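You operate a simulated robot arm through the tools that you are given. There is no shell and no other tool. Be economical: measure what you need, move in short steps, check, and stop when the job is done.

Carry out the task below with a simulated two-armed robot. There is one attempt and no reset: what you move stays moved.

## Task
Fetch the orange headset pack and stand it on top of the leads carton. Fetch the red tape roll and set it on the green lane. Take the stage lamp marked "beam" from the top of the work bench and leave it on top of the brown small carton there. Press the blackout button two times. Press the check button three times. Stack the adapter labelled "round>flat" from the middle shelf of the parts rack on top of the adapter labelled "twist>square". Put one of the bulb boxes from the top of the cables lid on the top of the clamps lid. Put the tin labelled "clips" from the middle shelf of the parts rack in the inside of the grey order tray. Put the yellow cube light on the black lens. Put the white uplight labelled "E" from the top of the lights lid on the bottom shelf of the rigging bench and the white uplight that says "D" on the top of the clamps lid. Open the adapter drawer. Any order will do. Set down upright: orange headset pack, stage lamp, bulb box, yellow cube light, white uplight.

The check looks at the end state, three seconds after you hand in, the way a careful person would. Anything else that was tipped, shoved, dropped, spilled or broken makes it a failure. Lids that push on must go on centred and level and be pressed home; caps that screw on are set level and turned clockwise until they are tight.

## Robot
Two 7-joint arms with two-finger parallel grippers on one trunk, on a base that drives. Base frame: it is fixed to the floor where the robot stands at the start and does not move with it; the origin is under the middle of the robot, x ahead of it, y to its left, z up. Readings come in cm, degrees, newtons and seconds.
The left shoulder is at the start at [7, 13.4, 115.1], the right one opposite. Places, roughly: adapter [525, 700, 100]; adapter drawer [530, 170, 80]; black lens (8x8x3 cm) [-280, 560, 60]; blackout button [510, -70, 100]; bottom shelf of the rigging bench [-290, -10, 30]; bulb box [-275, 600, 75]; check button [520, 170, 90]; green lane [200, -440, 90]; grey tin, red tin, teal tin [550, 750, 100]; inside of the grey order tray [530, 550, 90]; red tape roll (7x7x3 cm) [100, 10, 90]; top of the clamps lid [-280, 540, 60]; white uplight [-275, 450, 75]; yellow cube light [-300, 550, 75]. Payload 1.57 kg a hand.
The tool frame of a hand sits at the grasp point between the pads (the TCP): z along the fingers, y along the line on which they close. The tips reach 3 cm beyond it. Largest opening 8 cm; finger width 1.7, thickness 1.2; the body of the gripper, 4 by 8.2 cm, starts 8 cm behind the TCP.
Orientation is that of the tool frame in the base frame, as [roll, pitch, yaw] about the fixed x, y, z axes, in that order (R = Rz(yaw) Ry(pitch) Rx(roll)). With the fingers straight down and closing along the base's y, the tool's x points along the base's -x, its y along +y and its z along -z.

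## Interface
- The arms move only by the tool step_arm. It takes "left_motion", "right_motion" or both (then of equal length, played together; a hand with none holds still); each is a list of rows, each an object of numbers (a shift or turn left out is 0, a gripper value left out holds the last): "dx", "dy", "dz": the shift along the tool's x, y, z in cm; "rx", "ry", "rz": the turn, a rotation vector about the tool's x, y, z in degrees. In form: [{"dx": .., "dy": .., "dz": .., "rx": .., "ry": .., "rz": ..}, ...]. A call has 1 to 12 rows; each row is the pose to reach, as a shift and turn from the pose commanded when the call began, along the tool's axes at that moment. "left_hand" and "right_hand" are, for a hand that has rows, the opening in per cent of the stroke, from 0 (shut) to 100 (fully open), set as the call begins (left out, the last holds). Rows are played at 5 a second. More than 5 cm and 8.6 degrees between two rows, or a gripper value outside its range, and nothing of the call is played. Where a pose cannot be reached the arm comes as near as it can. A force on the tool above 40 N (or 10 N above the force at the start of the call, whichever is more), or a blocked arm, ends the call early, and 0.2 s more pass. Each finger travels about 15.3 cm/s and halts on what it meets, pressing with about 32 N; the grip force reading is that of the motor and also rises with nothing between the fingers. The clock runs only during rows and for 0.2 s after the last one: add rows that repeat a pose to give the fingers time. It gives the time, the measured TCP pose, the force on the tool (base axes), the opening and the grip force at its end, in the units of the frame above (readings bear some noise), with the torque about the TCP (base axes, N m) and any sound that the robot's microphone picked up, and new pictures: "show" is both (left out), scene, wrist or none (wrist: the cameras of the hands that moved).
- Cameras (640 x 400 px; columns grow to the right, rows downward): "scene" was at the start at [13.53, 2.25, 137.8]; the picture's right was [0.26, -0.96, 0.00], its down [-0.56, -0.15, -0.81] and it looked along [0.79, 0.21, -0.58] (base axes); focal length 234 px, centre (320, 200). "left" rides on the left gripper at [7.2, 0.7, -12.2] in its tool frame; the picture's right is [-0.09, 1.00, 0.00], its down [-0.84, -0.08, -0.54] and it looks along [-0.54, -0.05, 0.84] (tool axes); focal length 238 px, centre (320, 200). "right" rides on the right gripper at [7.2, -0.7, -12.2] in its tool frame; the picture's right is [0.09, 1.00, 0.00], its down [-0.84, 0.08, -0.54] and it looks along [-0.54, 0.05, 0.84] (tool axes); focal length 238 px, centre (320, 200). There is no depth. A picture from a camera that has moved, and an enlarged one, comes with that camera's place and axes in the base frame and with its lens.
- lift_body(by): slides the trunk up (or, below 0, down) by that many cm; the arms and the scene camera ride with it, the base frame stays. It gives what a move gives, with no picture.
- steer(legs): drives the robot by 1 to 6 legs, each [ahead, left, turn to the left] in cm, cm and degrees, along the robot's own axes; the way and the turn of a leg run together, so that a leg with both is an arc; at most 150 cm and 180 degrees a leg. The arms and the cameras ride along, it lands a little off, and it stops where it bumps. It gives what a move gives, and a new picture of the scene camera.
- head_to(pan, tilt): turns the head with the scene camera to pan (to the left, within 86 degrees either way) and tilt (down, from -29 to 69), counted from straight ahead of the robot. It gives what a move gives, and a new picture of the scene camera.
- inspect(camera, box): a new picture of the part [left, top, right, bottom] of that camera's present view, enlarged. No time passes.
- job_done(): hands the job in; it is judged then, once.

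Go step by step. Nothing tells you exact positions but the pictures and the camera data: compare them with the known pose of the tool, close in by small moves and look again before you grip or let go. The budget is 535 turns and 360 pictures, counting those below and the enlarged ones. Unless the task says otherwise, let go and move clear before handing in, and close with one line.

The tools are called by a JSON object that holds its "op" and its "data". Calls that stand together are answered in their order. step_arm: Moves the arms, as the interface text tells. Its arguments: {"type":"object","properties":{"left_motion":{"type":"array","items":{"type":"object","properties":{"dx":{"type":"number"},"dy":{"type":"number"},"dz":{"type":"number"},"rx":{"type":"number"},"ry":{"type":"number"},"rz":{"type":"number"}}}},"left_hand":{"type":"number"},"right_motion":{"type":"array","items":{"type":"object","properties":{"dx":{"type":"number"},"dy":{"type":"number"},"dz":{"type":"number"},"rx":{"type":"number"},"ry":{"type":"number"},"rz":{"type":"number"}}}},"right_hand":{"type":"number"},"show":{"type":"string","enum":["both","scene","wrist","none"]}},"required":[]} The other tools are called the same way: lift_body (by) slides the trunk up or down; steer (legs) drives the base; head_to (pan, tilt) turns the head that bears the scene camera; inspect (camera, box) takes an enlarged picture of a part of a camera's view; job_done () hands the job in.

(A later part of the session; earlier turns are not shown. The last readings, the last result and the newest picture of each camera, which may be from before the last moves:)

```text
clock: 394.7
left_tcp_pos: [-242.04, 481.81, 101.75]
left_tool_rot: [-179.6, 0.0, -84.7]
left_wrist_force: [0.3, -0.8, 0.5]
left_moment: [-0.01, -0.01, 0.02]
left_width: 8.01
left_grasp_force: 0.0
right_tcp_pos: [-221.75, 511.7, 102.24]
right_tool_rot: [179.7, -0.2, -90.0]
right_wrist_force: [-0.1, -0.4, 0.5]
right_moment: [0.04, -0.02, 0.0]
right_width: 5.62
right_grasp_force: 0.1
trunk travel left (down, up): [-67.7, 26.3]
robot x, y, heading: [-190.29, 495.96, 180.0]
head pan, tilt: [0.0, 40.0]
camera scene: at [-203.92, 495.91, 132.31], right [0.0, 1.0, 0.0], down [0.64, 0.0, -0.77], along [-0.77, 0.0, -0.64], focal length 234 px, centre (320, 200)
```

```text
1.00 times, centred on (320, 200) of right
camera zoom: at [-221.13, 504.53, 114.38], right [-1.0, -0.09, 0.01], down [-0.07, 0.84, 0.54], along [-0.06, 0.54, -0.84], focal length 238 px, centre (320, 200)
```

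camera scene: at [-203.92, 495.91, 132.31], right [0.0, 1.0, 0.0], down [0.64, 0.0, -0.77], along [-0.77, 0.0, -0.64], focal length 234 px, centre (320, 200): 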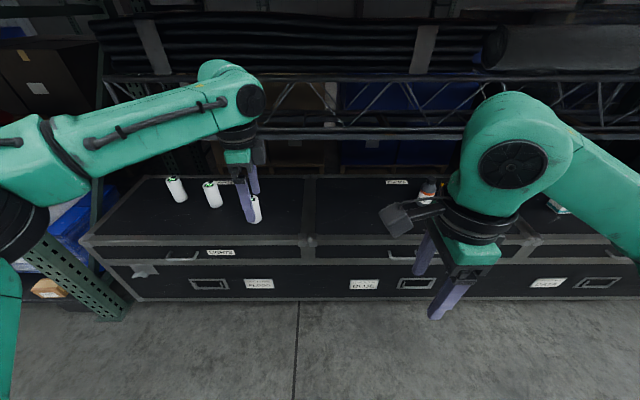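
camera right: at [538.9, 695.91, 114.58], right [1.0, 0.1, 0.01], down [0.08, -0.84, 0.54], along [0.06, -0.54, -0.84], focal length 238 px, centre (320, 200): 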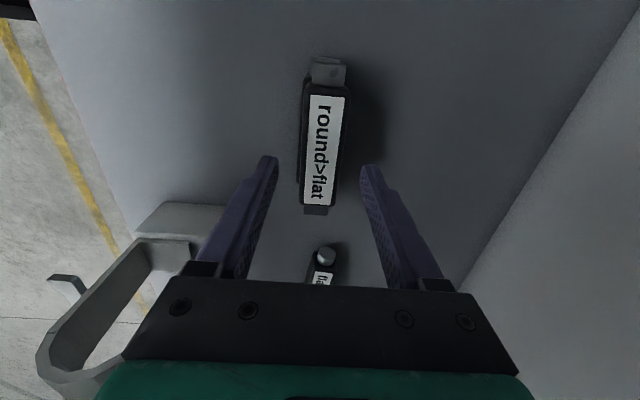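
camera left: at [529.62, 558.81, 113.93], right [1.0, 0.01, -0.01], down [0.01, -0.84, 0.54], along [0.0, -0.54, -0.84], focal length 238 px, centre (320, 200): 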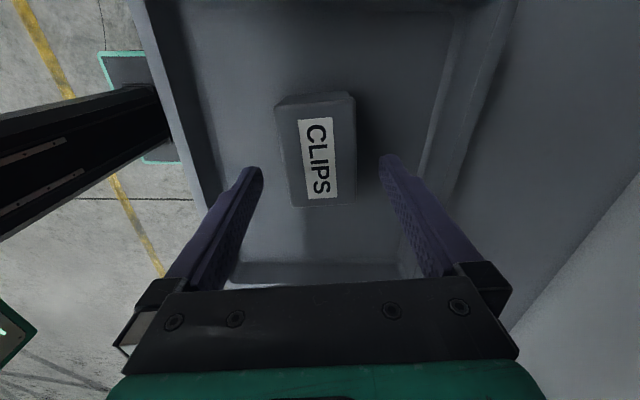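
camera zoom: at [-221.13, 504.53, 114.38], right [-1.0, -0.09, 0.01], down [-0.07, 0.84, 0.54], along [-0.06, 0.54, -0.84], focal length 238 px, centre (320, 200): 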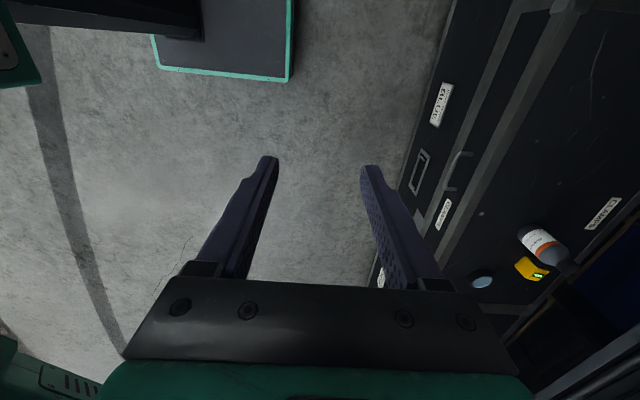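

E is the leftmost uplight (≈(-291,429)), D the middle one (≈(-288,447)); lid front edge x≈-269. Raise and re-orient both hands, then lower the trunk.

{"op": "step_arm", "data": {"left_motion": [{"rz": -8.2, "dz": -2}, {"rz": -16.4, "dz": -4}, {"rz": -24.6, "dz": -6}, {"rz": -32.8, "dz": -8}, {"rz": -41, "dz": -8}, {"rz": -49.2, "dz": -8}, {"rz": -57.4, "dz": -8}, {"rz": -65.6, "dz": -8}, {"rz": -73.8, "dz": -8}, {"rz": -82, "dz": -8}, {"rz": -85, "dz": -8}], "right_motion": [{"rz": -8.2, "dz": -2}, {"rz": -16.4, "dz": -4}, {"rz": -24.6, "dz": -6}, {"rz": -32.8, "dz": -8}, {"rz": -41, "dz": -8}, {"rz": -49.2, "dz": -8}, {"rz": -57.4, "dz": -8}, {"rz": -65.6, "dz": -8}, {"rz": -73.8, "dz": -8}, {"rz": -82, "dz": -8}, {"rz": -90, "dz": -8}], "left_hand": 100, "right_hand": 100, "show": "none"}}

{"op": "lift_body", "data": {"by": -20}}

{"op": "steer", "data": {"legs": [[30, 25, 0]]}}

{"op": "inspect", "data": {"camera": "left", "box": [0, 0, 640, 400]}}

```text
clock: 397.1
left_tcp_pos: [-241.2, 479.79, 109.12]
left_tool_rot: [-180.0, -0.4, -1.5]
left_wrist_force: [-1.2, -0.2, -0.8]
left_moment: [-0.01, -0.02, -0.02]
left_width: 8.01
left_grasp_force: 0.1
left hand out of reach, approached as far as the arm can: row 2, 3, 4, 5, 6, 7, 8, 9, 10, 11
right_tcp_pos: [-221.78, 511.65, 110.27]
right_tool_rot: [179.8, 0.3, 0.1]
right_wrist_force: [0.1, 0.4, 0.3]
right_moment: [-0.05, -0.03, 0.01]
right_width: 8.03
right_grasp_force: 0.1
trunk travel left (down, up): [-67.7, 26.3]
robot x, y, heading: [-190.36, 495.8, 179.6]
head pan, tilt: [0.0, 40.0]
```

```text
clock: 399.3
left_tcp_pos: [-241.15, 479.79, 89.12]
left_tool_rot: [180.0, -0.4, -1.7]
left_wrist_force: [0.1, -1.1, 0.1]
left_moment: [-0.02, -0.02, -0.02]
left_width: 8.02
left_grasp_force: 0.1
right_tcp_pos: [-221.74, 511.61, 90.3]
right_tool_rot: [179.7, 0.4, 0.0]
right_wrist_force: [0.6, 0.6, 0.2]
right_moment: [-0.02, 0.0, -0.01]
right_width: 7.99
right_grasp_force: 0.1
trunk travel left (down, up): [-47.7, 46.3]
robot x, y, heading: [-190.1, 495.7, 179.8]
head pan, tilt: [0.0, 40.0]
```

```text
clock: 401.8
left_tcp_pos: [-271.91, 454.06, 89.14]
left_tool_rot: [180.0, -0.3, -1.0]
left_wrist_force: [-0.4, -0.1, -0.5]
left_moment: [0.01, 0.01, 0.01]
left_width: 8.01
left_grasp_force: 0.2
right_tcp_pos: [-252.82, 486.17, 90.36]
right_tool_rot: [179.8, 0.3, 0.8]
right_wrist_force: [0.3, 0.1, 0.0]
right_moment: [0.02, -0.05, -0.01]
right_width: 8.0
right_grasp_force: 0.1
trunk travel left (down, up): [-47.7, 46.3]
robot x, y, heading: [-221.02, 470.62, -179.6]
head pan, tilt: [0.0, 40.0]
camera scene: at [-234.69, 470.64, 112.31], right [-0.01, 1.0, 0.0], down [0.64, 0.01, -0.77], along [-0.77, -0.01, -0.64], focal length 234 px, centre (320, 200)
```

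scene: 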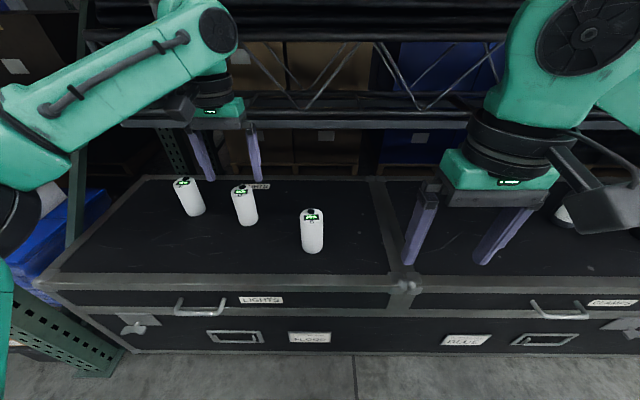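

```text
1.00 times, centred on (320, 200) of left
camera zoom: at [-264.64, 453.12, 101.25], right [-0.11, -0.99, 0.0], down [-0.84, 0.09, 0.54], along [-0.53, 0.06, -0.84], focal length 238 px, centre (320, 200)
```

zoom: 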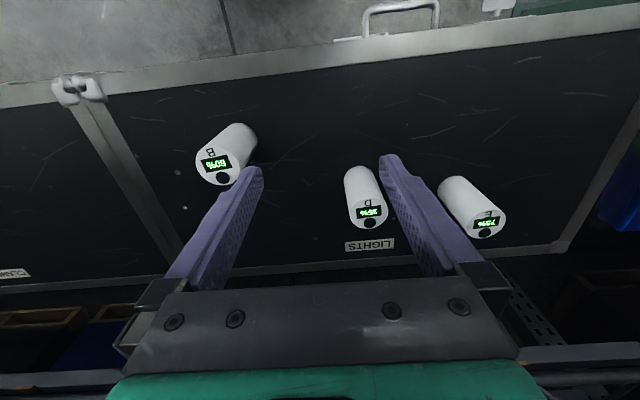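

D top ≈(-284.6,448.6,74.2). Retract slightly, drive closer, and come over D.

{"op": "step_arm", "data": {"left_motion": [{"dx": 4}, {"dx": 8}], "show": "none"}}

{"op": "steer", "data": {"legs": [[18, 8, 0]]}}

{"op": "inspect", "data": {"camera": "left", "box": [0, 0, 640, 400]}}

```text
clock: 402.4
left_tcp_pos: [-263.64, 454.09, 89.53]
left_tool_rot: [-179.8, -0.3, -1.0]
left_wrist_force: [-0.2, -0.2, 0.3]
left_moment: [-0.04, 0.01, -0.04]
left_width: 8.01
left_grasp_force: 0.1
right_tcp_pos: [-252.69, 486.08, 90.33]
right_tool_rot: [179.8, 0.5, 0.6]
right_wrist_force: [0.6, 0.5, 0.5]
right_moment: [0.02, 0.02, -0.02]
right_width: 8.0
right_grasp_force: 0.0
trunk travel left (down, up): [-47.7, 46.3]
robot x, y, heading: [-221.12, 470.9, -179.4]
head pan, tilt: [0.0, 40.0]
```

```text
clock: 404.0
left_tcp_pos: [-281.72, 446.31, 89.33]
left_tool_rot: [-180.0, -0.5, -1.5]
left_wrist_force: [0.0, -0.3, 0.3]
left_moment: [0.0, -0.03, -0.03]
left_width: 8.02
left_grasp_force: 0.2
right_tcp_pos: [-270.45, 478.26, 90.15]
right_tool_rot: [179.8, 0.4, 0.3]
right_wrist_force: [-1.0, 0.1, 0.1]
right_moment: [-0.02, -0.02, 0.02]
right_width: 7.99
right_grasp_force: 0.0
trunk travel left (down, up): [-47.7, 46.3]
robot x, y, heading: [-238.91, 462.99, -180.0]
head pan, tilt: [0.0, 40.0]
camera scene: at [-252.52, 462.6, 112.3], right [0.0, 1.0, 0.0], down [0.64, 0.0, -0.77], along [-0.77, 0.0, -0.64], focal length 234 px, centre (320, 200)
```

scene: 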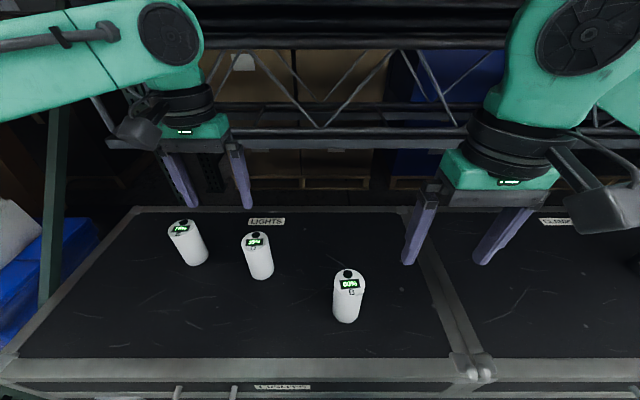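

```text
1.00 times, centred on (320, 200) of left
camera zoom: at [-274.64, 445.28, 101.57], right [-0.12, -0.99, 0.0], down [-0.84, 0.1, 0.54], along [-0.53, 0.06, -0.84], focal length 238 px, centre (320, 200)
```

zoom: 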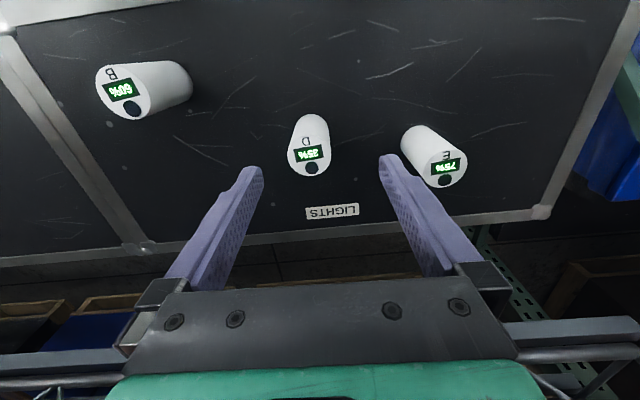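

{"op": "step_arm", "data": {"left_motion": [{"dx": -1.6, "dy": -1, "dz": 3}, {"dx": -3.3, "dy": -2.1, "dz": 6}, {"dx": -3.3, "dy": -2.1, "dz": 9.5}], "show": "wrist"}}

```text
clock: 404.8
left_tcp_pos: [-284.96, 448.51, 80.11]
left_tool_rot: [-179.9, -0.5, -1.4]
left_wrist_force: [0.0, 0.6, -0.7]
left_moment: [0.01, -0.01, -0.01]
left_width: 7.98
left_grasp_force: 0.0
right_tcp_pos: [-270.33, 478.27, 90.2]
right_tool_rot: [179.8, 0.3, 0.2]
right_wrist_force: [-0.5, -0.7, 0.3]
right_moment: [0.01, -0.01, -0.02]
right_width: 7.98
right_grasp_force: 0.0
trunk travel left (down, up): [-47.7, 46.3]
robot x, y, heading: [-239.07, 462.56, -179.8]
head pan, tilt: [0.0, 40.0]
camera left: at [-277.75, 447.59, 92.21], right [-0.12, -0.99, 0.0], down [-0.84, 0.1, 0.54], along [-0.53, 0.06, -0.84], focal length 238 px, centre (320, 200)
```

left: 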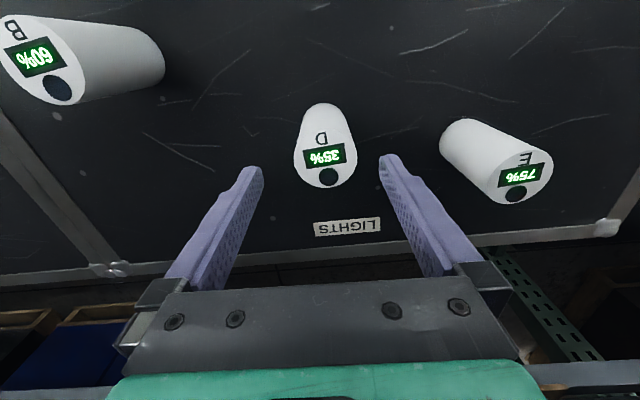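

{"op": "step_arm", "data": {"left_motion": [{"dx": -0.4, "dy": 0.3, "dz": 4}, {"dx": -0.4, "dy": 0.3, "dz": 8}, {"dx": -0.4, "dy": 0.3, "dz": 11}], "show": "none"}}

{"op": "step_arm", "data": {"left_motion": [{}, {}, {}, {}], "left_hand": 0, "show": "wrist"}}

```text
clock: 405.6
left_tcp_pos: [-285.24, 448.14, 68.57]
left_tool_rot: [-180.0, -0.3, -1.3]
left_wrist_force: [-0.6, -0.1, -0.1]
left_moment: [-0.01, 0.02, -0.03]
left_width: 8.0
left_grasp_force: 0.1
right_tcp_pos: [-270.33, 478.22, 90.11]
right_tool_rot: [179.8, 0.3, 0.3]
right_wrist_force: [0.5, -0.7, -0.6]
right_moment: [-0.01, -0.04, -0.03]
right_width: 8.01
right_grasp_force: 0.0
trunk travel left (down, up): [-47.7, 46.3]
robot x, y, heading: [-238.99, 462.83, -180.0]
head pan, tilt: [0.0, 40.0]
```

```text
clock: 406.6
left_tcp_pos: [-285.24, 448.24, 68.6]
left_tool_rot: [-180.0, -0.5, -1.5]
left_wrist_force: [1.1, -0.1, 0.8]
left_moment: [-0.08, -0.01, 0.05]
left_width: 5.68
left_grasp_force: 32.1
right_tcp_pos: [-270.32, 478.34, 90.31]
right_tool_rot: [179.9, 0.2, 0.4]
right_wrist_force: [0.1, -0.2, 0.3]
right_moment: [0.03, -0.01, -0.01]
right_width: 7.98
right_grasp_force: 0.2
trunk travel left (down, up): [-47.7, 46.3]
robot x, y, heading: [-238.92, 462.52, -180.1]
head pan, tilt: [0.0, 40.0]
camera left: at [-278.12, 447.24, 80.83], right [-0.12, -0.99, 0.0], down [-0.84, 0.1, 0.54], along [-0.53, 0.06, -0.84], focal length 238 px, centre (320, 200)
```

left: 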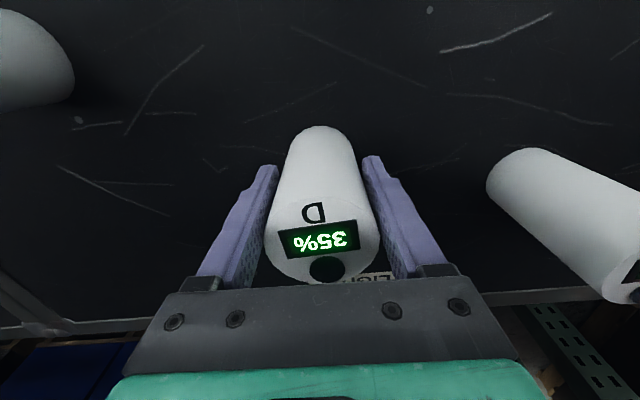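

{"op": "step_arm", "data": {"left_motion": [{"dz": -4}, {"dz": -8}, {"dz": -12}, {"dz": -16}, {"dz": -20}, {"dz": -24}], "show": "none"}}

{"op": "steer", "data": {"legs": [[-12, -75, 0]]}}

{"op": "inspect", "data": {"camera": "left", "box": [0, 0, 640, 400]}}

```text
clock: 408.0
left_tcp_pos: [-285.68, 448.16, 92.81]
left_tool_rot: [-179.9, -0.5, -1.4]
left_wrist_force: [-0.6, -0.4, -5.3]
left_moment: [-0.01, -0.07, 0.02]
left_width: 5.66
left_grasp_force: 32.4
right_tcp_pos: [-270.44, 478.19, 90.21]
right_tool_rot: [179.8, 0.3, 0.3]
right_wrist_force: [-0.2, 0.0, -0.4]
right_moment: [0.0, -0.02, 0.0]
right_width: 8.0
right_grasp_force: 0.1
trunk travel left (down, up): [-47.7, 46.3]
robot x, y, heading: [-238.96, 462.56, -179.9]
head pan, tilt: [0.0, 40.0]
```

```text
clock: 412.1
left_tcp_pos: [-274.08, 523.0, 92.87]
left_tool_rot: [-179.9, -0.4, -0.3]
left_wrist_force: [-0.8, 0.3, -5.9]
left_moment: [-0.02, -0.1, -0.02]
left_width: 5.65
left_grasp_force: 31.7
right_tcp_pos: [-259.73, 553.35, 90.19]
right_tool_rot: [179.8, 0.4, 1.3]
right_wrist_force: [-0.2, 1.3, -0.3]
right_moment: [0.01, -0.02, 0.05]
right_width: 8.0
right_grasp_force: 0.1
trunk travel left (down, up): [-47.7, 46.3]
robot x, y, heading: [-227.88, 538.2, -179.0]
head pan, tilt: [0.0, 40.0]
camera scene: at [-241.47, 538.13, 112.3], right [-0.02, 1.0, 0.0], down [0.64, 0.01, -0.77], along [-0.77, -0.02, -0.64], focal length 234 px, centre (320, 200)
```

scene: 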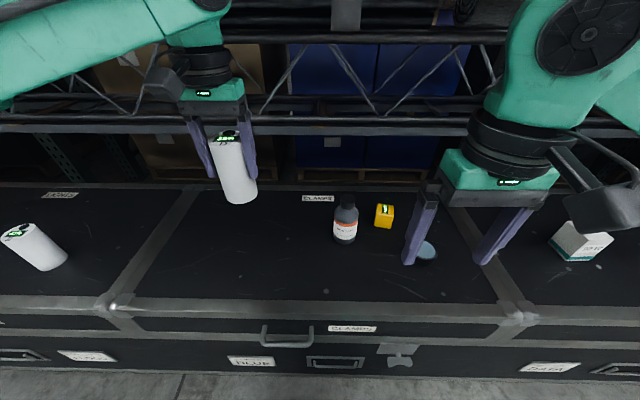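

```text
1.00 times, centred on (320, 200) of left
camera zoom: at [-267.04, 522.15, 104.98], right [-0.1, -1.0, 0.0], down [-0.84, 0.08, 0.54], along [-0.53, 0.05, -0.84], focal length 238 px, centre (320, 200)
```

zoom: 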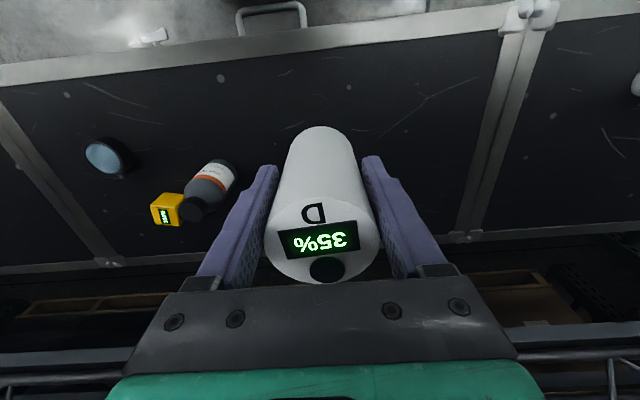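

The clamps lid is free on its left part. Place D at about (-286,510).

{"op": "step_arm", "data": {"left_motion": [{"dy": 4}, {"dy": 8}, {"dy": 12.5}], "show": "none"}}

{"op": "steer", "data": {"legs": [[11, 0, -1]]}}

{"op": "step_arm", "data": {"left_motion": [{"dz": 4}, {"dz": 8}, {"dz": 12}, {"dz": 16}, {"dz": 19}], "show": "both"}}

```text
clock: 412.9
left_tcp_pos: [-273.95, 510.07, 92.88]
left_tool_rot: [-179.7, -0.5, -0.4]
left_wrist_force: [0.3, 0.5, -4.4]
left_moment: [-0.01, -0.07, 0.03]
left_width: 5.7
left_grasp_force: 32.1
right_tcp_pos: [-259.56, 553.23, 90.25]
right_tool_rot: [179.9, 0.3, 1.5]
right_wrist_force: [-0.6, -0.1, 0.7]
right_moment: [0.05, 0.0, -0.01]
right_width: 8.03
right_grasp_force: 0.0
trunk travel left (down, up): [-47.7, 46.3]
robot x, y, heading: [-228.06, 538.13, -178.7]
head pan, tilt: [0.0, 40.0]
```

```text
clock: 414.1
left_tcp_pos: [-285.13, 510.73, 92.82]
left_tool_rot: [-179.9, -0.4, -1.1]
left_wrist_force: [-1.4, -0.8, -6.1]
left_moment: [0.0, -0.07, -0.02]
left_width: 5.66
left_grasp_force: 32.1
right_tcp_pos: [-270.05, 553.62, 90.24]
right_tool_rot: [179.9, 0.2, 0.5]
right_wrist_force: [0.4, -0.5, -0.7]
right_moment: [-0.03, -0.01, -0.03]
right_width: 8.0
right_grasp_force: 0.0
trunk travel left (down, up): [-47.7, 46.3]
robot x, y, heading: [-238.59, 538.56, -179.7]
head pan, tilt: [0.0, 40.0]
camera scene: at [-252.1, 538.15, 112.3], right [-0.01, 1.0, 0.0], down [0.64, 0.0, -0.77], along [-0.77, 0.0, -0.64], focal length 234 px, centre (320, 200)
```

scene: 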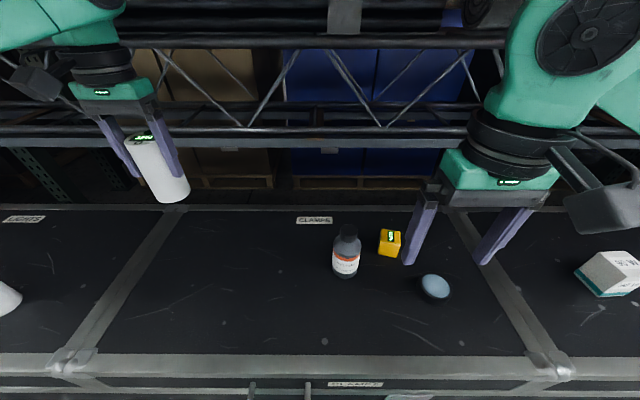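

```text
clock: 415.3
left_tcp_pos: [-284.9, 510.78, 73.87]
left_tool_rot: [-179.8, -0.5, -1.1]
left_wrist_force: [-0.1, 0.4, -6.2]
left_moment: [0.01, -0.07, -0.01]
left_width: 5.68
left_grasp_force: 32.3
right_tcp_pos: [-270.17, 553.66, 90.09]
right_tool_rot: [179.8, 0.3, 0.6]
right_wrist_force: [0.5, 0.4, -0.2]
right_moment: [0.02, -0.02, -0.02]
right_width: 7.99
right_grasp_force: 0.2
trunk travel left (down, up): [-47.7, 46.3]
robot x, y, heading: [-238.53, 538.1, -179.6]
head pan, tilt: [0.0, 40.0]
camera scene: at [-252.1, 538.11, 112.3], right [-0.01, 1.0, 0.0], down [0.64, 0.0, -0.77], along [-0.77, 0.0, -0.64], focal length 234 px, centre (320, 200)
camera left: at [-277.86, 509.96, 86.0], right [-0.11, -0.99, 0.0], down [-0.84, 0.09, 0.54], along [-0.53, 0.06, -0.84], focal length 238 px, centre (320, 200)
```

scene: 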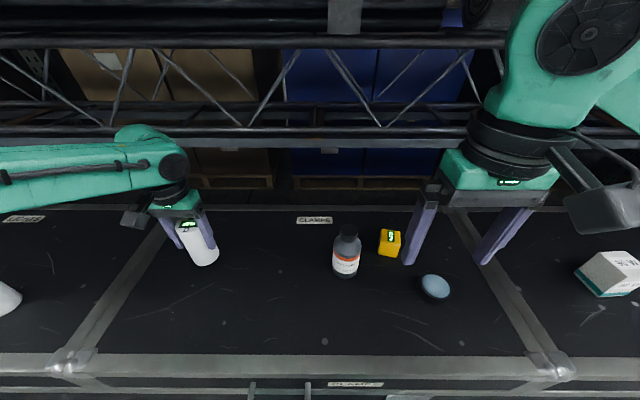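
left: 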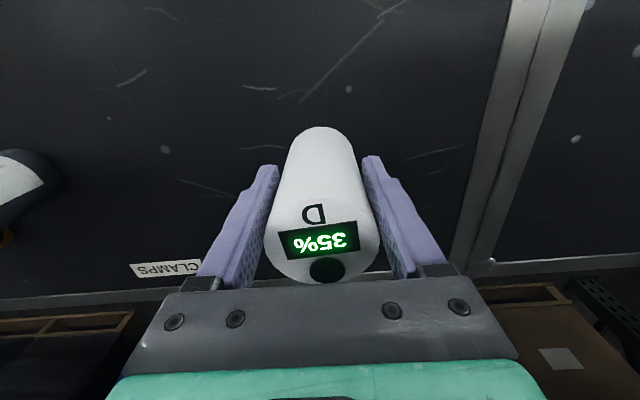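

Clear of the frame. Lower slowly to contact (expected TCP ≈68.6).

{"op": "step_arm", "data": {"left_motion": [{"dz": 2}, {"dz": 3.5}, {"dz": 4.3}, {"dz": 4.7}, {"dz": 5.1}, {"dz": 5.5}, {"dz": 5.9}, {"dz": 6.3}], "show": "none"}}

```text
clock: 417.1
left_tcp_pos: [-285.09, 510.96, 68.46]
left_tool_rot: [179.9, 0.7, -1.2]
left_wrist_force: [7.8, 0.6, 24.1]
left_moment: [0.3, -1.06, 0.01]
left_width: 5.62
left_grasp_force: 32.2
right_tcp_pos: [-269.71, 553.84, 90.38]
right_tool_rot: [179.6, 0.6, 0.6]
right_wrist_force: [0.3, 0.2, 0.2]
right_moment: [-0.01, 0.0, 0.01]
right_width: 8.0
right_grasp_force: 0.1
trunk travel left (down, up): [-47.7, 46.3]
robot x, y, heading: [-238.36, 538.42, -179.4]
head pan, tilt: [0.0, 40.0]
stopped in row 8 (left hand): the force on the tool passed its limit (the readings are from after the stop); the commanded pose is now the measured one
```

{"op": "step_arm", "data": {"left_motion": [{"dz": -0.3}, {"dz": -0.3}], "show": "none"}}

{"op": "step_arm", "data": {"left_motion": [{}, {}, {}, {"dz": -3}, {"dz": -7}, {"dz": -11}, {"dz": -15}, {"dz": -19}], "left_hand": 100, "show": "both"}}

```text
clock: 417.7
left_tcp_pos: [-284.94, 510.88, 68.52]
left_tool_rot: [179.9, 0.5, -1.3]
left_wrist_force: [2.4, 4.5, 9.5]
left_moment: [0.5, -0.27, -0.02]
left_width: 5.63
left_grasp_force: 32.3
right_tcp_pos: [-269.87, 553.76, 90.29]
right_tool_rot: [179.8, 0.4, 0.6]
right_wrist_force: [-0.5, 0.3, 0.0]
right_moment: [0.02, 0.03, 0.01]
right_width: 8.02
right_grasp_force: 0.0
trunk travel left (down, up): [-47.7, 46.3]
robot x, y, heading: [-239.14, 538.59, -179.5]
head pan, tilt: [0.0, 40.0]
```

```text
clock: 419.5
left_tcp_pos: [-284.97, 510.89, 87.21]
left_tool_rot: [179.9, 0.3, -1.1]
left_wrist_force: [-0.5, 0.7, 0.4]
left_moment: [0.01, -0.05, -0.01]
left_width: 7.97
left_grasp_force: 0.0
right_tcp_pos: [-270.01, 553.71, 90.24]
right_tool_rot: [179.8, 0.5, 0.7]
right_wrist_force: [0.3, -0.1, 0.8]
right_moment: [0.01, 0.01, -0.01]
right_width: 8.01
right_grasp_force: 0.0
trunk travel left (down, up): [-47.7, 46.3]
robot x, y, heading: [-238.55, 538.29, -179.8]
head pan, tilt: [0.0, 40.0]
camera scene: at [-251.95, 538.24, 112.31], right [-0.01, 1.0, 0.0], down [0.64, 0.0, -0.77], along [-0.77, -0.01, -0.64], focal length 234 px, centre (320, 200)
camera left: at [-277.67, 510.12, 99.27], right [-0.11, -0.99, 0.0], down [-0.83, 0.09, 0.55], along [-0.54, 0.06, -0.84], focal length 238 px, centre (320, 200)
```

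scene: 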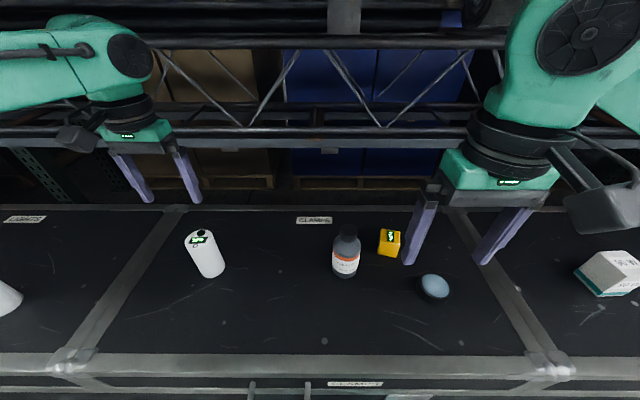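
left: 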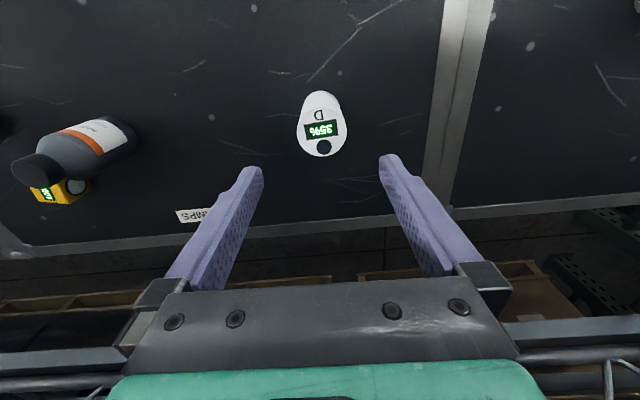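

D is standing on the clamps lid. Now the yellow cube and the lens.

{"op": "inspect", "data": {"camera": "scene", "box": [320, 210, 470, 310]}}

{"op": "inspect", "data": {"camera": "right", "box": [0, 0, 640, 400]}}

```text
4.00 times, centred on (395, 260) of scene
camera zoom: at [-251.95, 538.24, 112.31], right [-0.01, 1.0, 0.0], down [0.64, 0.0, -0.77], along [-0.77, -0.01, -0.64], focal length 937 px, centre (20, -40)
```

zoom: 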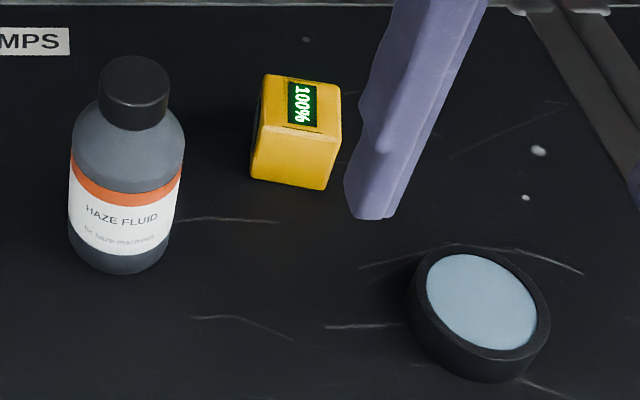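

```text
1.00 times, centred on (320, 200) of right
camera zoom: at [-262.74, 554.58, 102.36], right [0.1, -0.99, 0.0], down [-0.83, -0.08, 0.55], along [-0.54, -0.06, -0.84], focal length 238 px, centre (320, 200)
```

zoom: 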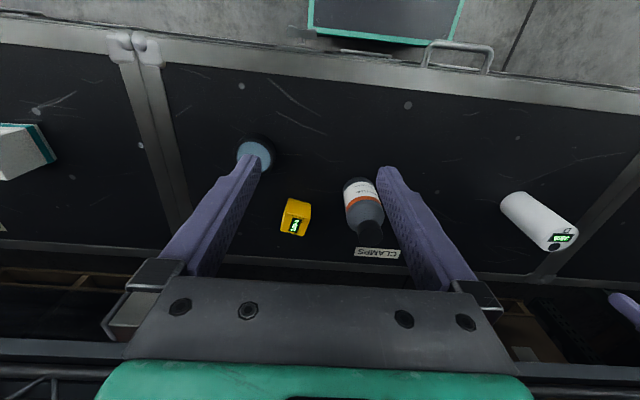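

Cube top ≈(-293.4,556.3,65.4); lens centre ≈(-280.5,564). Lower the trunk and bring the right hand over the cube.

{"op": "step_arm", "data": {"left_motion": [{"dz": -4}, {"dx": 4, "dz": -8}, {"dx": 8, "dz": -8}], "show": "none"}}

{"op": "lift_body", "data": {"by": -8}}

{"op": "steer", "data": {"legs": [[3, 0, 0]]}}

{"op": "step_arm", "data": {"right_motion": [{"dx": -4.5, "dy": -0.5}, {"dx": -9, "dy": -1}, {"dx": -13.5, "dy": -1.5}, {"dx": -18, "dy": -2.2}, {"dx": -20.5, "dy": -2.6}], "right_hand": 90, "show": "both"}}

```text
refused: row 2 steps farther than a row can; nothing moved
```

```text
clock: 420.6
left_tcp_pos: [-285.04, 510.95, 79.17]
left_tool_rot: [179.8, 0.4, -1.2]
left_wrist_force: [-0.6, -0.2, -1.2]
left_moment: [-0.02, -0.01, -0.03]
left_width: 8.03
left_grasp_force: 0.1
right_tcp_pos: [-270.0, 553.79, 82.2]
right_tool_rot: [179.8, 0.4, 0.7]
right_wrist_force: [-0.1, 0.2, -0.1]
right_moment: [0.01, -0.01, 0.03]
right_width: 7.99
right_grasp_force: 0.0
trunk travel left (down, up): [-39.7, 54.3]
robot x, y, heading: [-238.64, 538.04, -179.7]
head pan, tilt: [0.0, 40.0]
```

```text
clock: 421.5
left_tcp_pos: [-288.07, 510.92, 79.11]
left_tool_rot: [179.9, 0.3, -1.1]
left_wrist_force: [0.7, 0.6, 0.8]
left_moment: [0.05, 0.01, -0.03]
left_width: 8.01
left_grasp_force: 0.1
right_tcp_pos: [-273.14, 553.6, 82.15]
right_tool_rot: [179.8, 0.4, 0.7]
right_wrist_force: [-0.2, 0.7, 0.1]
right_moment: [0.02, -0.03, -0.01]
right_width: 7.98
right_grasp_force: 0.0
trunk travel left (down, up): [-39.7, 54.3]
robot x, y, heading: [-242.2, 538.42, -179.5]
head pan, tilt: [0.0, 40.0]
camera scene: at [-255.1, 538.14, 104.3], right [-0.01, 1.0, 0.0], down [0.64, 0.01, -0.77], along [-0.77, -0.01, -0.64], focal length 234 px, centre (320, 200)
```

scene: 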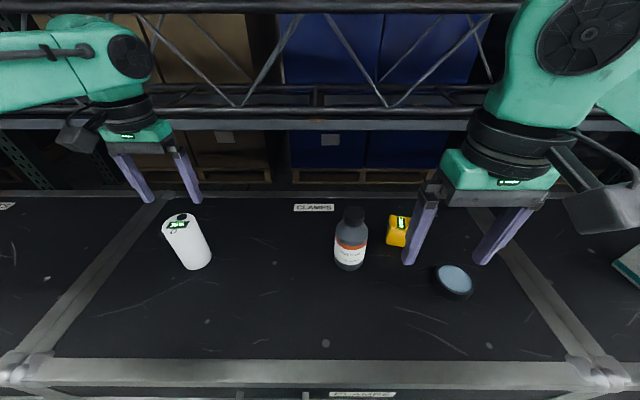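

```text
clock: 422.7
left_tcp_pos: [-288.07, 510.99, 79.06]
left_tool_rot: [180.0, 0.3, -1.2]
left_wrist_force: [-0.7, 0.5, 0.5]
left_moment: [-0.01, 0.03, 0.01]
left_width: 7.98
left_grasp_force: 0.1
right_tcp_pos: [-293.64, 555.9, 82.37]
right_tool_rot: [179.9, 0.2, 0.7]
right_wrist_force: [0.0, 0.2, -0.9]
right_moment: [0.0, -0.03, 0.01]
right_width: 7.19
right_grasp_force: 0.1
trunk travel left (down, up): [-39.7, 54.3]
robot x, y, heading: [-241.34, 538.76, -179.8]
head pan, tilt: [0.0, 40.0]
camera scene: at [-255.04, 538.12, 104.31], right [-0.01, 1.0, 0.0], down [0.64, 0.01, -0.77], along [-0.77, -0.01, -0.64], focal length 234 px, centre (320, 200)
camera right: at [-286.42, 556.67, 94.54], right [0.11, -0.99, 0.0], down [-0.83, -0.09, 0.55], along [-0.54, -0.06, -0.84], focal length 238 px, centre (320, 200)
```

scene: 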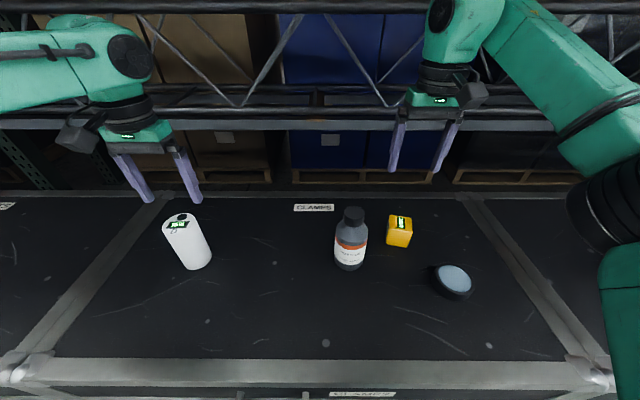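
right: 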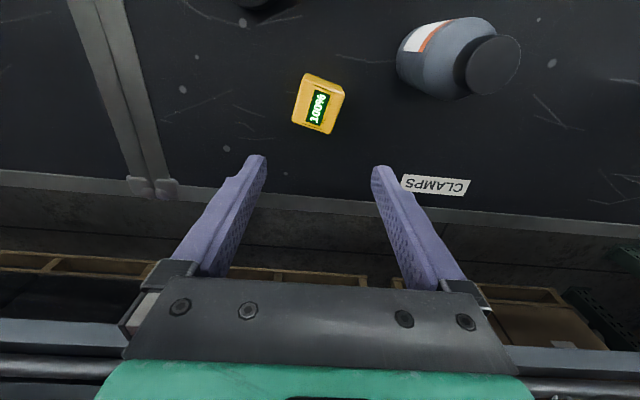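

{"op": "step_arm", "data": {"right_motion": [{"dx": 0.5, "rz": 6, "dz": 3}, {"dx": 1.0, "dy": -0.2, "rz": 12, "dz": 6}, {"dx": 1.0, "dy": -0.2, "rz": 17, "dz": 9}], "show": "wrist"}}

```text
clock: 423.5
left_tcp_pos: [-287.97, 510.96, 79.25]
left_tool_rot: [179.9, 0.3, -1.2]
left_wrist_force: [0.5, -0.1, -0.1]
left_moment: [-0.03, 0.01, 0.02]
left_width: 8.0
left_grasp_force: 0.1
right_tcp_pos: [-292.45, 556.02, 73.22]
right_tool_rot: [179.7, 0.3, -16.4]
right_wrist_force: [-1.0, -0.5, 0.3]
right_moment: [0.02, 0.01, 0.0]
right_width: 7.2
right_grasp_force: 0.1
trunk travel left (down, up): [-39.7, 54.3]
robot x, y, heading: [-241.21, 538.33, -179.7]
head pan, tilt: [0.0, 40.0]
camera right: at [-285.36, 554.71, 85.41], right [-0.19, -0.98, 0.01], down [-0.82, 0.16, 0.55], along [-0.54, 0.1, -0.84], focal length 238 px, centre (320, 200)
```

right: 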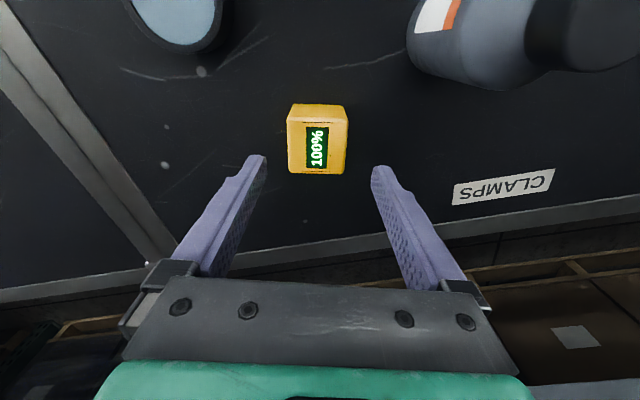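

{"op": "step_arm", "data": {"right_motion": [{"dx": -0.3, "dz": 3}, {"dx": -0.3, "dz": 6}, {"dx": -0.3, "dz": 7.8}, {"dx": -0.3, "dz": 8.6}], "show": "wrist"}}

{"op": "step_arm", "data": {"right_motion": [{}, {}, {}, {}], "right_hand": 0, "show": "none"}}

```text
clock: 424.5
left_tcp_pos: [-287.96, 511.0, 79.19]
left_tool_rot: [179.9, 0.4, -1.1]
left_wrist_force: [-0.6, -0.1, 1.2]
left_moment: [0.02, 0.04, 0.0]
left_width: 8.01
left_grasp_force: 0.2
right_tcp_pos: [-292.87, 556.25, 64.62]
right_tool_rot: [179.7, 0.3, -16.5]
right_wrist_force: [0.3, -0.7, -0.4]
right_moment: [0.05, -0.02, 0.01]
right_width: 7.22
right_grasp_force: 0.0
trunk travel left (down, up): [-39.7, 54.3]
robot x, y, heading: [-241.52, 538.05, -179.5]
head pan, tilt: [0.0, 40.0]
camera right: at [-285.7, 554.96, 76.93], right [-0.19, -0.98, 0.0], down [-0.82, 0.16, 0.55], along [-0.54, 0.1, -0.84], focal length 238 px, centre (320, 200)
```

right: 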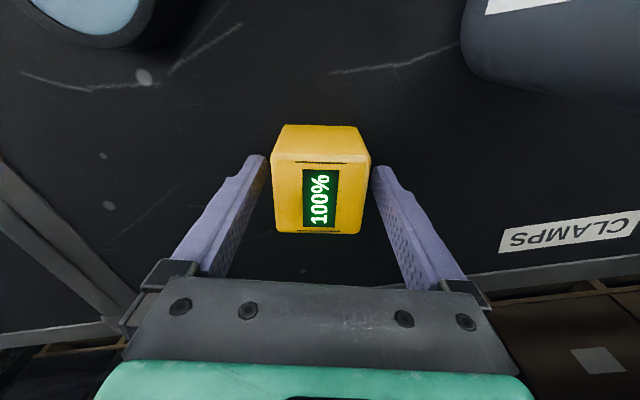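

```text
clock: 425.5
left_tcp_pos: [-287.94, 510.95, 79.05]
left_tool_rot: [179.9, 0.3, -1.2]
left_wrist_force: [0.4, 0.3, 0.9]
left_moment: [-0.01, -0.04, -0.01]
left_width: 7.99
left_grasp_force: 0.1
right_tcp_pos: [-292.82, 556.16, 64.82]
right_tool_rot: [179.7, 0.3, -16.3]
right_wrist_force: [0.3, 0.6, 0.4]
right_moment: [0.1, 0.06, 0.03]
right_width: 5.04
right_grasp_force: 31.7
trunk travel left (down, up): [-39.7, 54.3]
robot x, y, heading: [-241.4, 537.99, -179.9]
head pan, tilt: [0.0, 40.0]
```

Gripped. Lift and move over the lens.

{"op": "step_arm", "data": {"right_motion": [{"dz": -4}, {"dz": -8}, {"dz": -11}, {"dx": 3, "dy": -3.2, "dz": -11}, {"dx": 6, "dy": -6.4, "dz": -11}, {"dx": 9, "dy": -9.6, "dz": -11}, {"dx": 10, "dy": -10.65, "dz": -11}], "show": "both"}}

```text
clock: 427.1
left_tcp_pos: [-288.01, 510.92, 79.17]
left_tool_rot: [179.8, 0.3, -1.1]
left_wrist_force: [-0.6, -0.3, 0.2]
left_moment: [0.01, 0.01, 0.01]
left_width: 8.01
left_grasp_force: 0.0
right_tcp_pos: [-280.12, 563.74, 75.44]
right_tool_rot: [179.7, 0.3, -16.4]
right_wrist_force: [0.7, -0.3, -2.5]
right_moment: [0.01, 0.03, 0.0]
right_width: 5.03
right_grasp_force: 31.9
trunk travel left (down, up): [-39.7, 54.3]
robot x, y, heading: [-241.68, 538.64, -179.8]
head pan, tilt: [0.0, 40.0]
camera scene: at [-255.04, 538.14, 104.31], right [-0.01, 1.0, 0.0], down [0.64, 0.01, -0.77], along [-0.77, -0.01, -0.64], focal length 234 px, centre (320, 200)
camera right: at [-272.91, 562.46, 87.63], right [-0.19, -0.98, 0.0], down [-0.82, 0.16, 0.55], along [-0.54, 0.1, -0.84], focal length 238 px, centre (320, 200)
```

scene: 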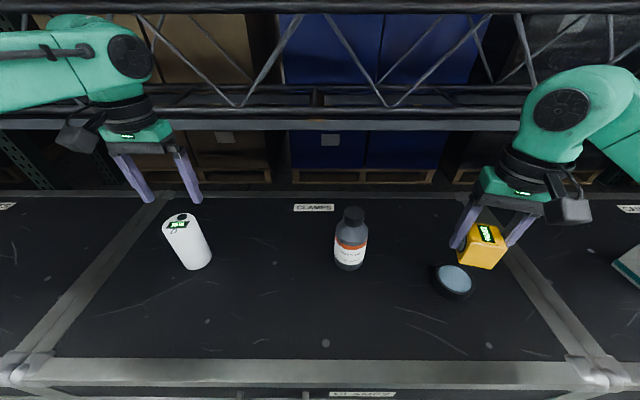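
right: 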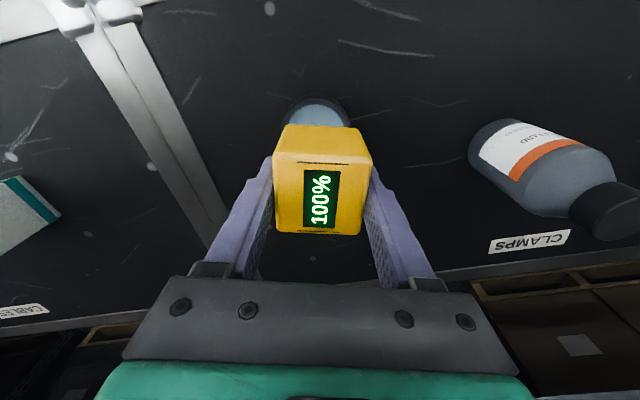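

{"op": "step_arm", "data": {"right_motion": [{"dx": -0.4, "dy": -0.2, "dz": 3}, {"dx": -0.4, "dy": -0.2, "dz": 5.5}, {"dx": -0.4, "dy": -0.2, "dz": 6.2}, {"dx": -0.4, "dy": -0.2, "dz": 6.6}, {"dx": -0.4, "dy": -0.2, "dz": 7.0}, {"dx": -0.4, "dy": -0.2, "dz": 7.4}, {"dx": -0.4, "dy": -0.2, "dz": 7.8}, {"dx": -0.4, "dy": -0.2, "dz": 8.2}, {"dx": -0.4, "dy": -0.2, "dz": 8.6}, {"dx": -0.4, "dy": -0.2, "dz": 9.0}], "show": "both"}}

```text
clock: 429.3
left_tcp_pos: [-287.84, 510.68, 79.31]
left_tool_rot: [-179.8, 0.5, -1.1]
left_wrist_force: [-0.2, -1.2, 0.4]
left_moment: [-0.01, -0.04, 0.02]
left_width: 8.0
left_grasp_force: 0.0
right_tcp_pos: [-280.48, 563.98, 66.81]
right_tool_rot: [179.7, 0.6, -16.3]
right_wrist_force: [-2.2, 1.3, 24.8]
right_moment: [0.69, -0.05, -0.01]
right_width: 4.95
right_grasp_force: 32.7
trunk travel left (down, up): [-39.7, 54.3]
robot x, y, heading: [-241.31, 538.46, -179.4]
head pan, tilt: [0.0, 40.0]
camera scene: at [-254.77, 537.98, 104.38], right [-0.01, 1.0, 0.0], down [0.64, 0.01, -0.77], along [-0.77, 0.0, -0.64], focal length 234 px, centre (320, 200)
camera right: at [-273.38, 562.57, 78.95], right [-0.19, -0.98, 0.01], down [-0.82, 0.16, 0.55], along [-0.54, 0.1, -0.83], focal length 238 px, centre (320, 200)
```

scene: 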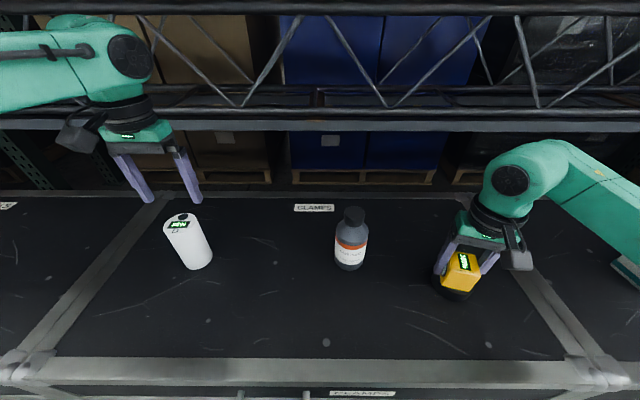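
right: 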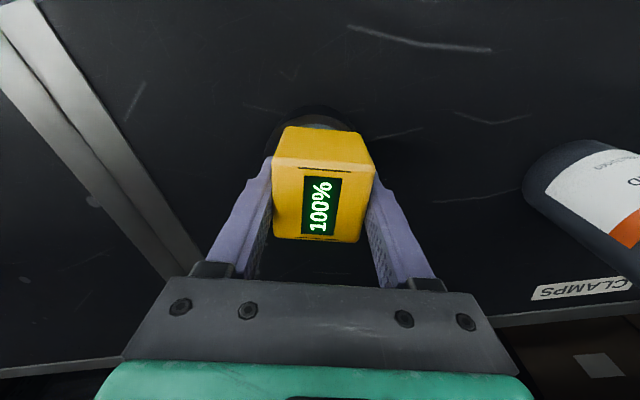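

{"op": "step_arm", "data": {"right_motion": [{"dz": -0.5}, {"dz": -0.5}], "show": "none"}}

{"op": "step_arm", "data": {"right_motion": [{}, {}, {}, {"dz": -2}, {"dz": -5}, {"dz": -9}, {"dz": -13}, {"dz": -17}], "right_hand": 80, "show": "both"}}

```text
clock: 429.9
left_tcp_pos: [-287.98, 510.94, 79.22]
left_tool_rot: [179.9, 0.4, -1.1]
left_wrist_force: [0.2, -0.3, 1.0]
left_moment: [0.01, -0.01, 0.03]
left_width: 8.01
left_grasp_force: 0.1
right_tcp_pos: [-280.75, 564.1, 67.03]
right_tool_rot: [179.7, 0.2, -16.3]
right_wrist_force: [0.3, 0.1, -2.6]
right_moment: [0.02, -0.01, 0.01]
right_width: 5.0
right_grasp_force: 32.2
trunk travel left (down, up): [-39.7, 54.3]
robot x, y, heading: [-241.44, 538.57, -179.6]
head pan, tilt: [0.0, 40.0]
```

```text
clock: 431.7
left_tcp_pos: [-287.98, 510.81, 79.19]
left_tool_rot: [179.9, 0.4, -1.0]
left_wrist_force: [0.1, 0.0, 0.9]
left_moment: [0.04, 0.02, -0.02]
left_width: 8.0
left_grasp_force: 0.1
right_tcp_pos: [-280.71, 563.64, 84.23]
right_tool_rot: [179.8, 0.3, -16.3]
right_wrist_force: [0.6, 0.6, 0.7]
right_moment: [0.0, 0.0, 0.0]
right_width: 6.4
right_grasp_force: 0.1
trunk travel left (down, up): [-39.7, 54.3]
robot x, y, heading: [-241.9, 538.04, -179.3]
head pan, tilt: [0.0, 40.0]
camera scene: at [-254.95, 538.07, 104.32], right [-0.01, 1.0, 0.0], down [0.64, 0.01, -0.77], along [-0.77, -0.01, -0.64], focal length 234 px, centre (320, 200)
camera right: at [-273.54, 562.4, 96.37], right [-0.19, -0.98, 0.01], down [-0.82, 0.16, 0.55], along [-0.54, 0.1, -0.84], focal length 238 px, centre (320, 200)
```

scene: 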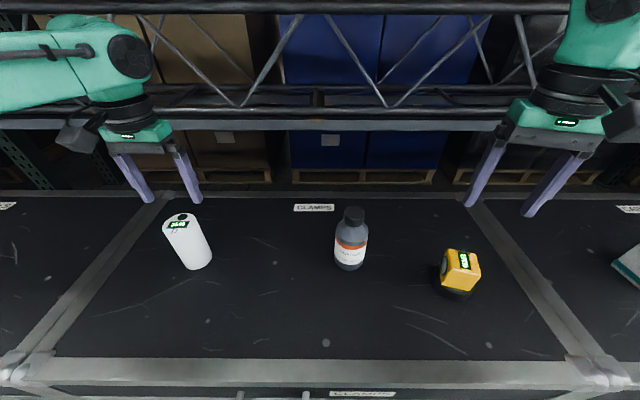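
right: 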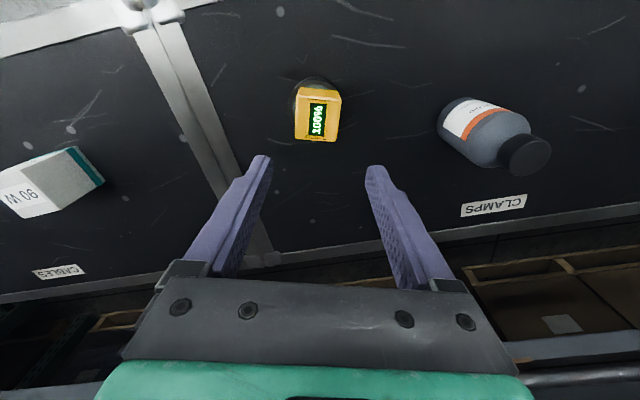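

Cube sits on the lens. Raise the left hand, then shift right to the bulb boxes.

{"op": "step_arm", "data": {"left_motion": [{"dz": -4}, {"dx": 3, "dz": -7}, {"dx": 6, "dz": -10}, {"dx": 10, "dz": -12}], "show": "none"}}

```text
clock: 432.7
left_tcp_pos: [-277.53, 510.89, 91.49]
left_tool_rot: [180.0, 0.4, -1.0]
left_wrist_force: [0.7, 0.1, 0.3]
left_moment: [-0.02, 0.0, -0.02]
left_width: 8.04
left_grasp_force: 0.0
right_tcp_pos: [-280.67, 563.87, 84.25]
right_tool_rot: [179.7, 0.4, -16.4]
right_wrist_force: [0.1, 0.0, -0.5]
right_moment: [0.02, 0.04, 0.0]
right_width: 6.42
right_grasp_force: 0.0
trunk travel left (down, up): [-39.7, 54.3]
robot x, y, heading: [-241.71, 537.97, -179.5]
head pan, tilt: [0.0, 40.0]
```

{"op": "steer", "data": {"legs": [[-8, -38, -0.5]]}}

{"op": "inspect", "data": {"camera": "right", "box": [0, 0, 640, 400]}}

```text
clock: 435.1
left_tcp_pos: [-270.17, 549.15, 91.51]
left_tool_rot: [179.9, 0.4, -1.6]
left_wrist_force: [-0.4, 0.0, 0.0]
left_moment: [-0.02, 0.0, -0.02]
left_width: 8.0
left_grasp_force: 0.1
right_tcp_pos: [-272.8, 602.16, 84.14]
right_tool_rot: [179.7, 0.4, -16.8]
right_wrist_force: [0.2, 0.8, 0.3]
right_moment: [-0.01, 0.01, -0.01]
right_width: 6.41
right_grasp_force: 0.0
trunk travel left (down, up): [-39.7, 54.3]
robot x, y, heading: [-233.76, 576.41, 180.0]
head pan, tilt: [0.0, 40.0]
camera scene: at [-247.27, 576.25, 104.31], right [0.0, 1.0, 0.0], down [0.64, 0.0, -0.77], along [-0.77, 0.0, -0.64], focal length 234 px, centre (320, 200)
```

scene: 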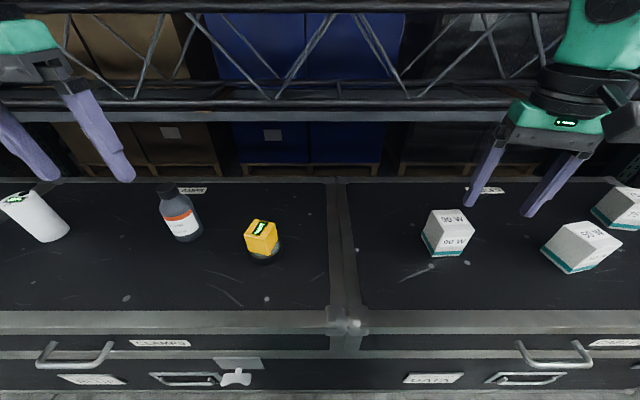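

```text
1.00 times, centred on (320, 200) of right
camera zoom: at [-265.66, 600.71, 96.3], right [-0.2, -0.98, 0.01], down [-0.82, 0.17, 0.55], along [-0.54, 0.1, -0.84], focal length 238 px, centre (320, 200)
```

zoom: 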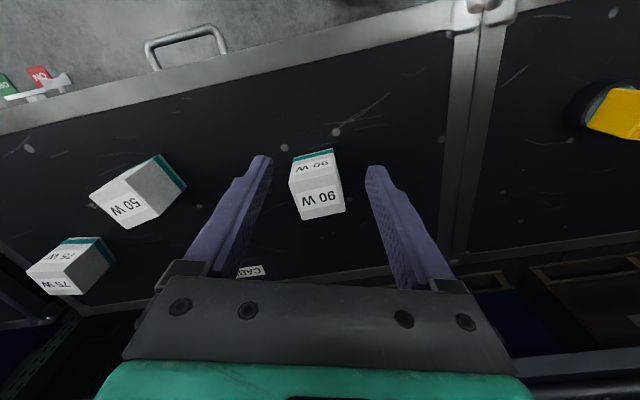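

Box 90 W top ≈(-280.8,602.8,72). Align over it.

{"op": "step_arm", "data": {"right_motion": [{"dx": -3, "dy": 0.6, "rz": -4}, {"dx": -6, "dy": 1.2, "rz": -8}, {"dx": -7.9, "dy": 1.6, "rz": -11, "dz": 3}, {"dx": -7.9, "dy": 1.6, "rz": -11, "dz": 6}], "right_hand": 100, "show": "wrist"}}

```text
clock: 436.1
left_tcp_pos: [-270.25, 549.21, 91.44]
left_tool_rot: [-180.0, 0.4, -1.7]
left_wrist_force: [0.1, -0.4, 0.8]
left_moment: [0.0, -0.06, -0.02]
left_width: 8.0
left_grasp_force: 0.0
right_tcp_pos: [-281.01, 602.94, 78.24]
right_tool_rot: [179.7, 0.3, -5.8]
right_wrist_force: [0.1, 1.2, -0.5]
right_moment: [-0.02, 0.02, -0.02]
right_width: 8.01
right_grasp_force: 0.1
trunk travel left (down, up): [-39.7, 54.3]
robot x, y, heading: [-234.15, 576.72, 180.1]
head pan, tilt: [0.0, 40.0]
camera right: at [-273.78, 602.95, 90.44], right [-0.01, -1.0, 0.0], down [-0.84, 0.01, 0.55], along [-0.55, 0.0, -0.84], focal length 238 px, centre (320, 200)
```

right: 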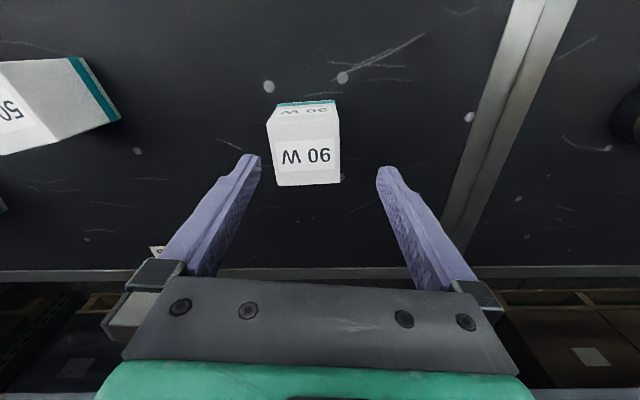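

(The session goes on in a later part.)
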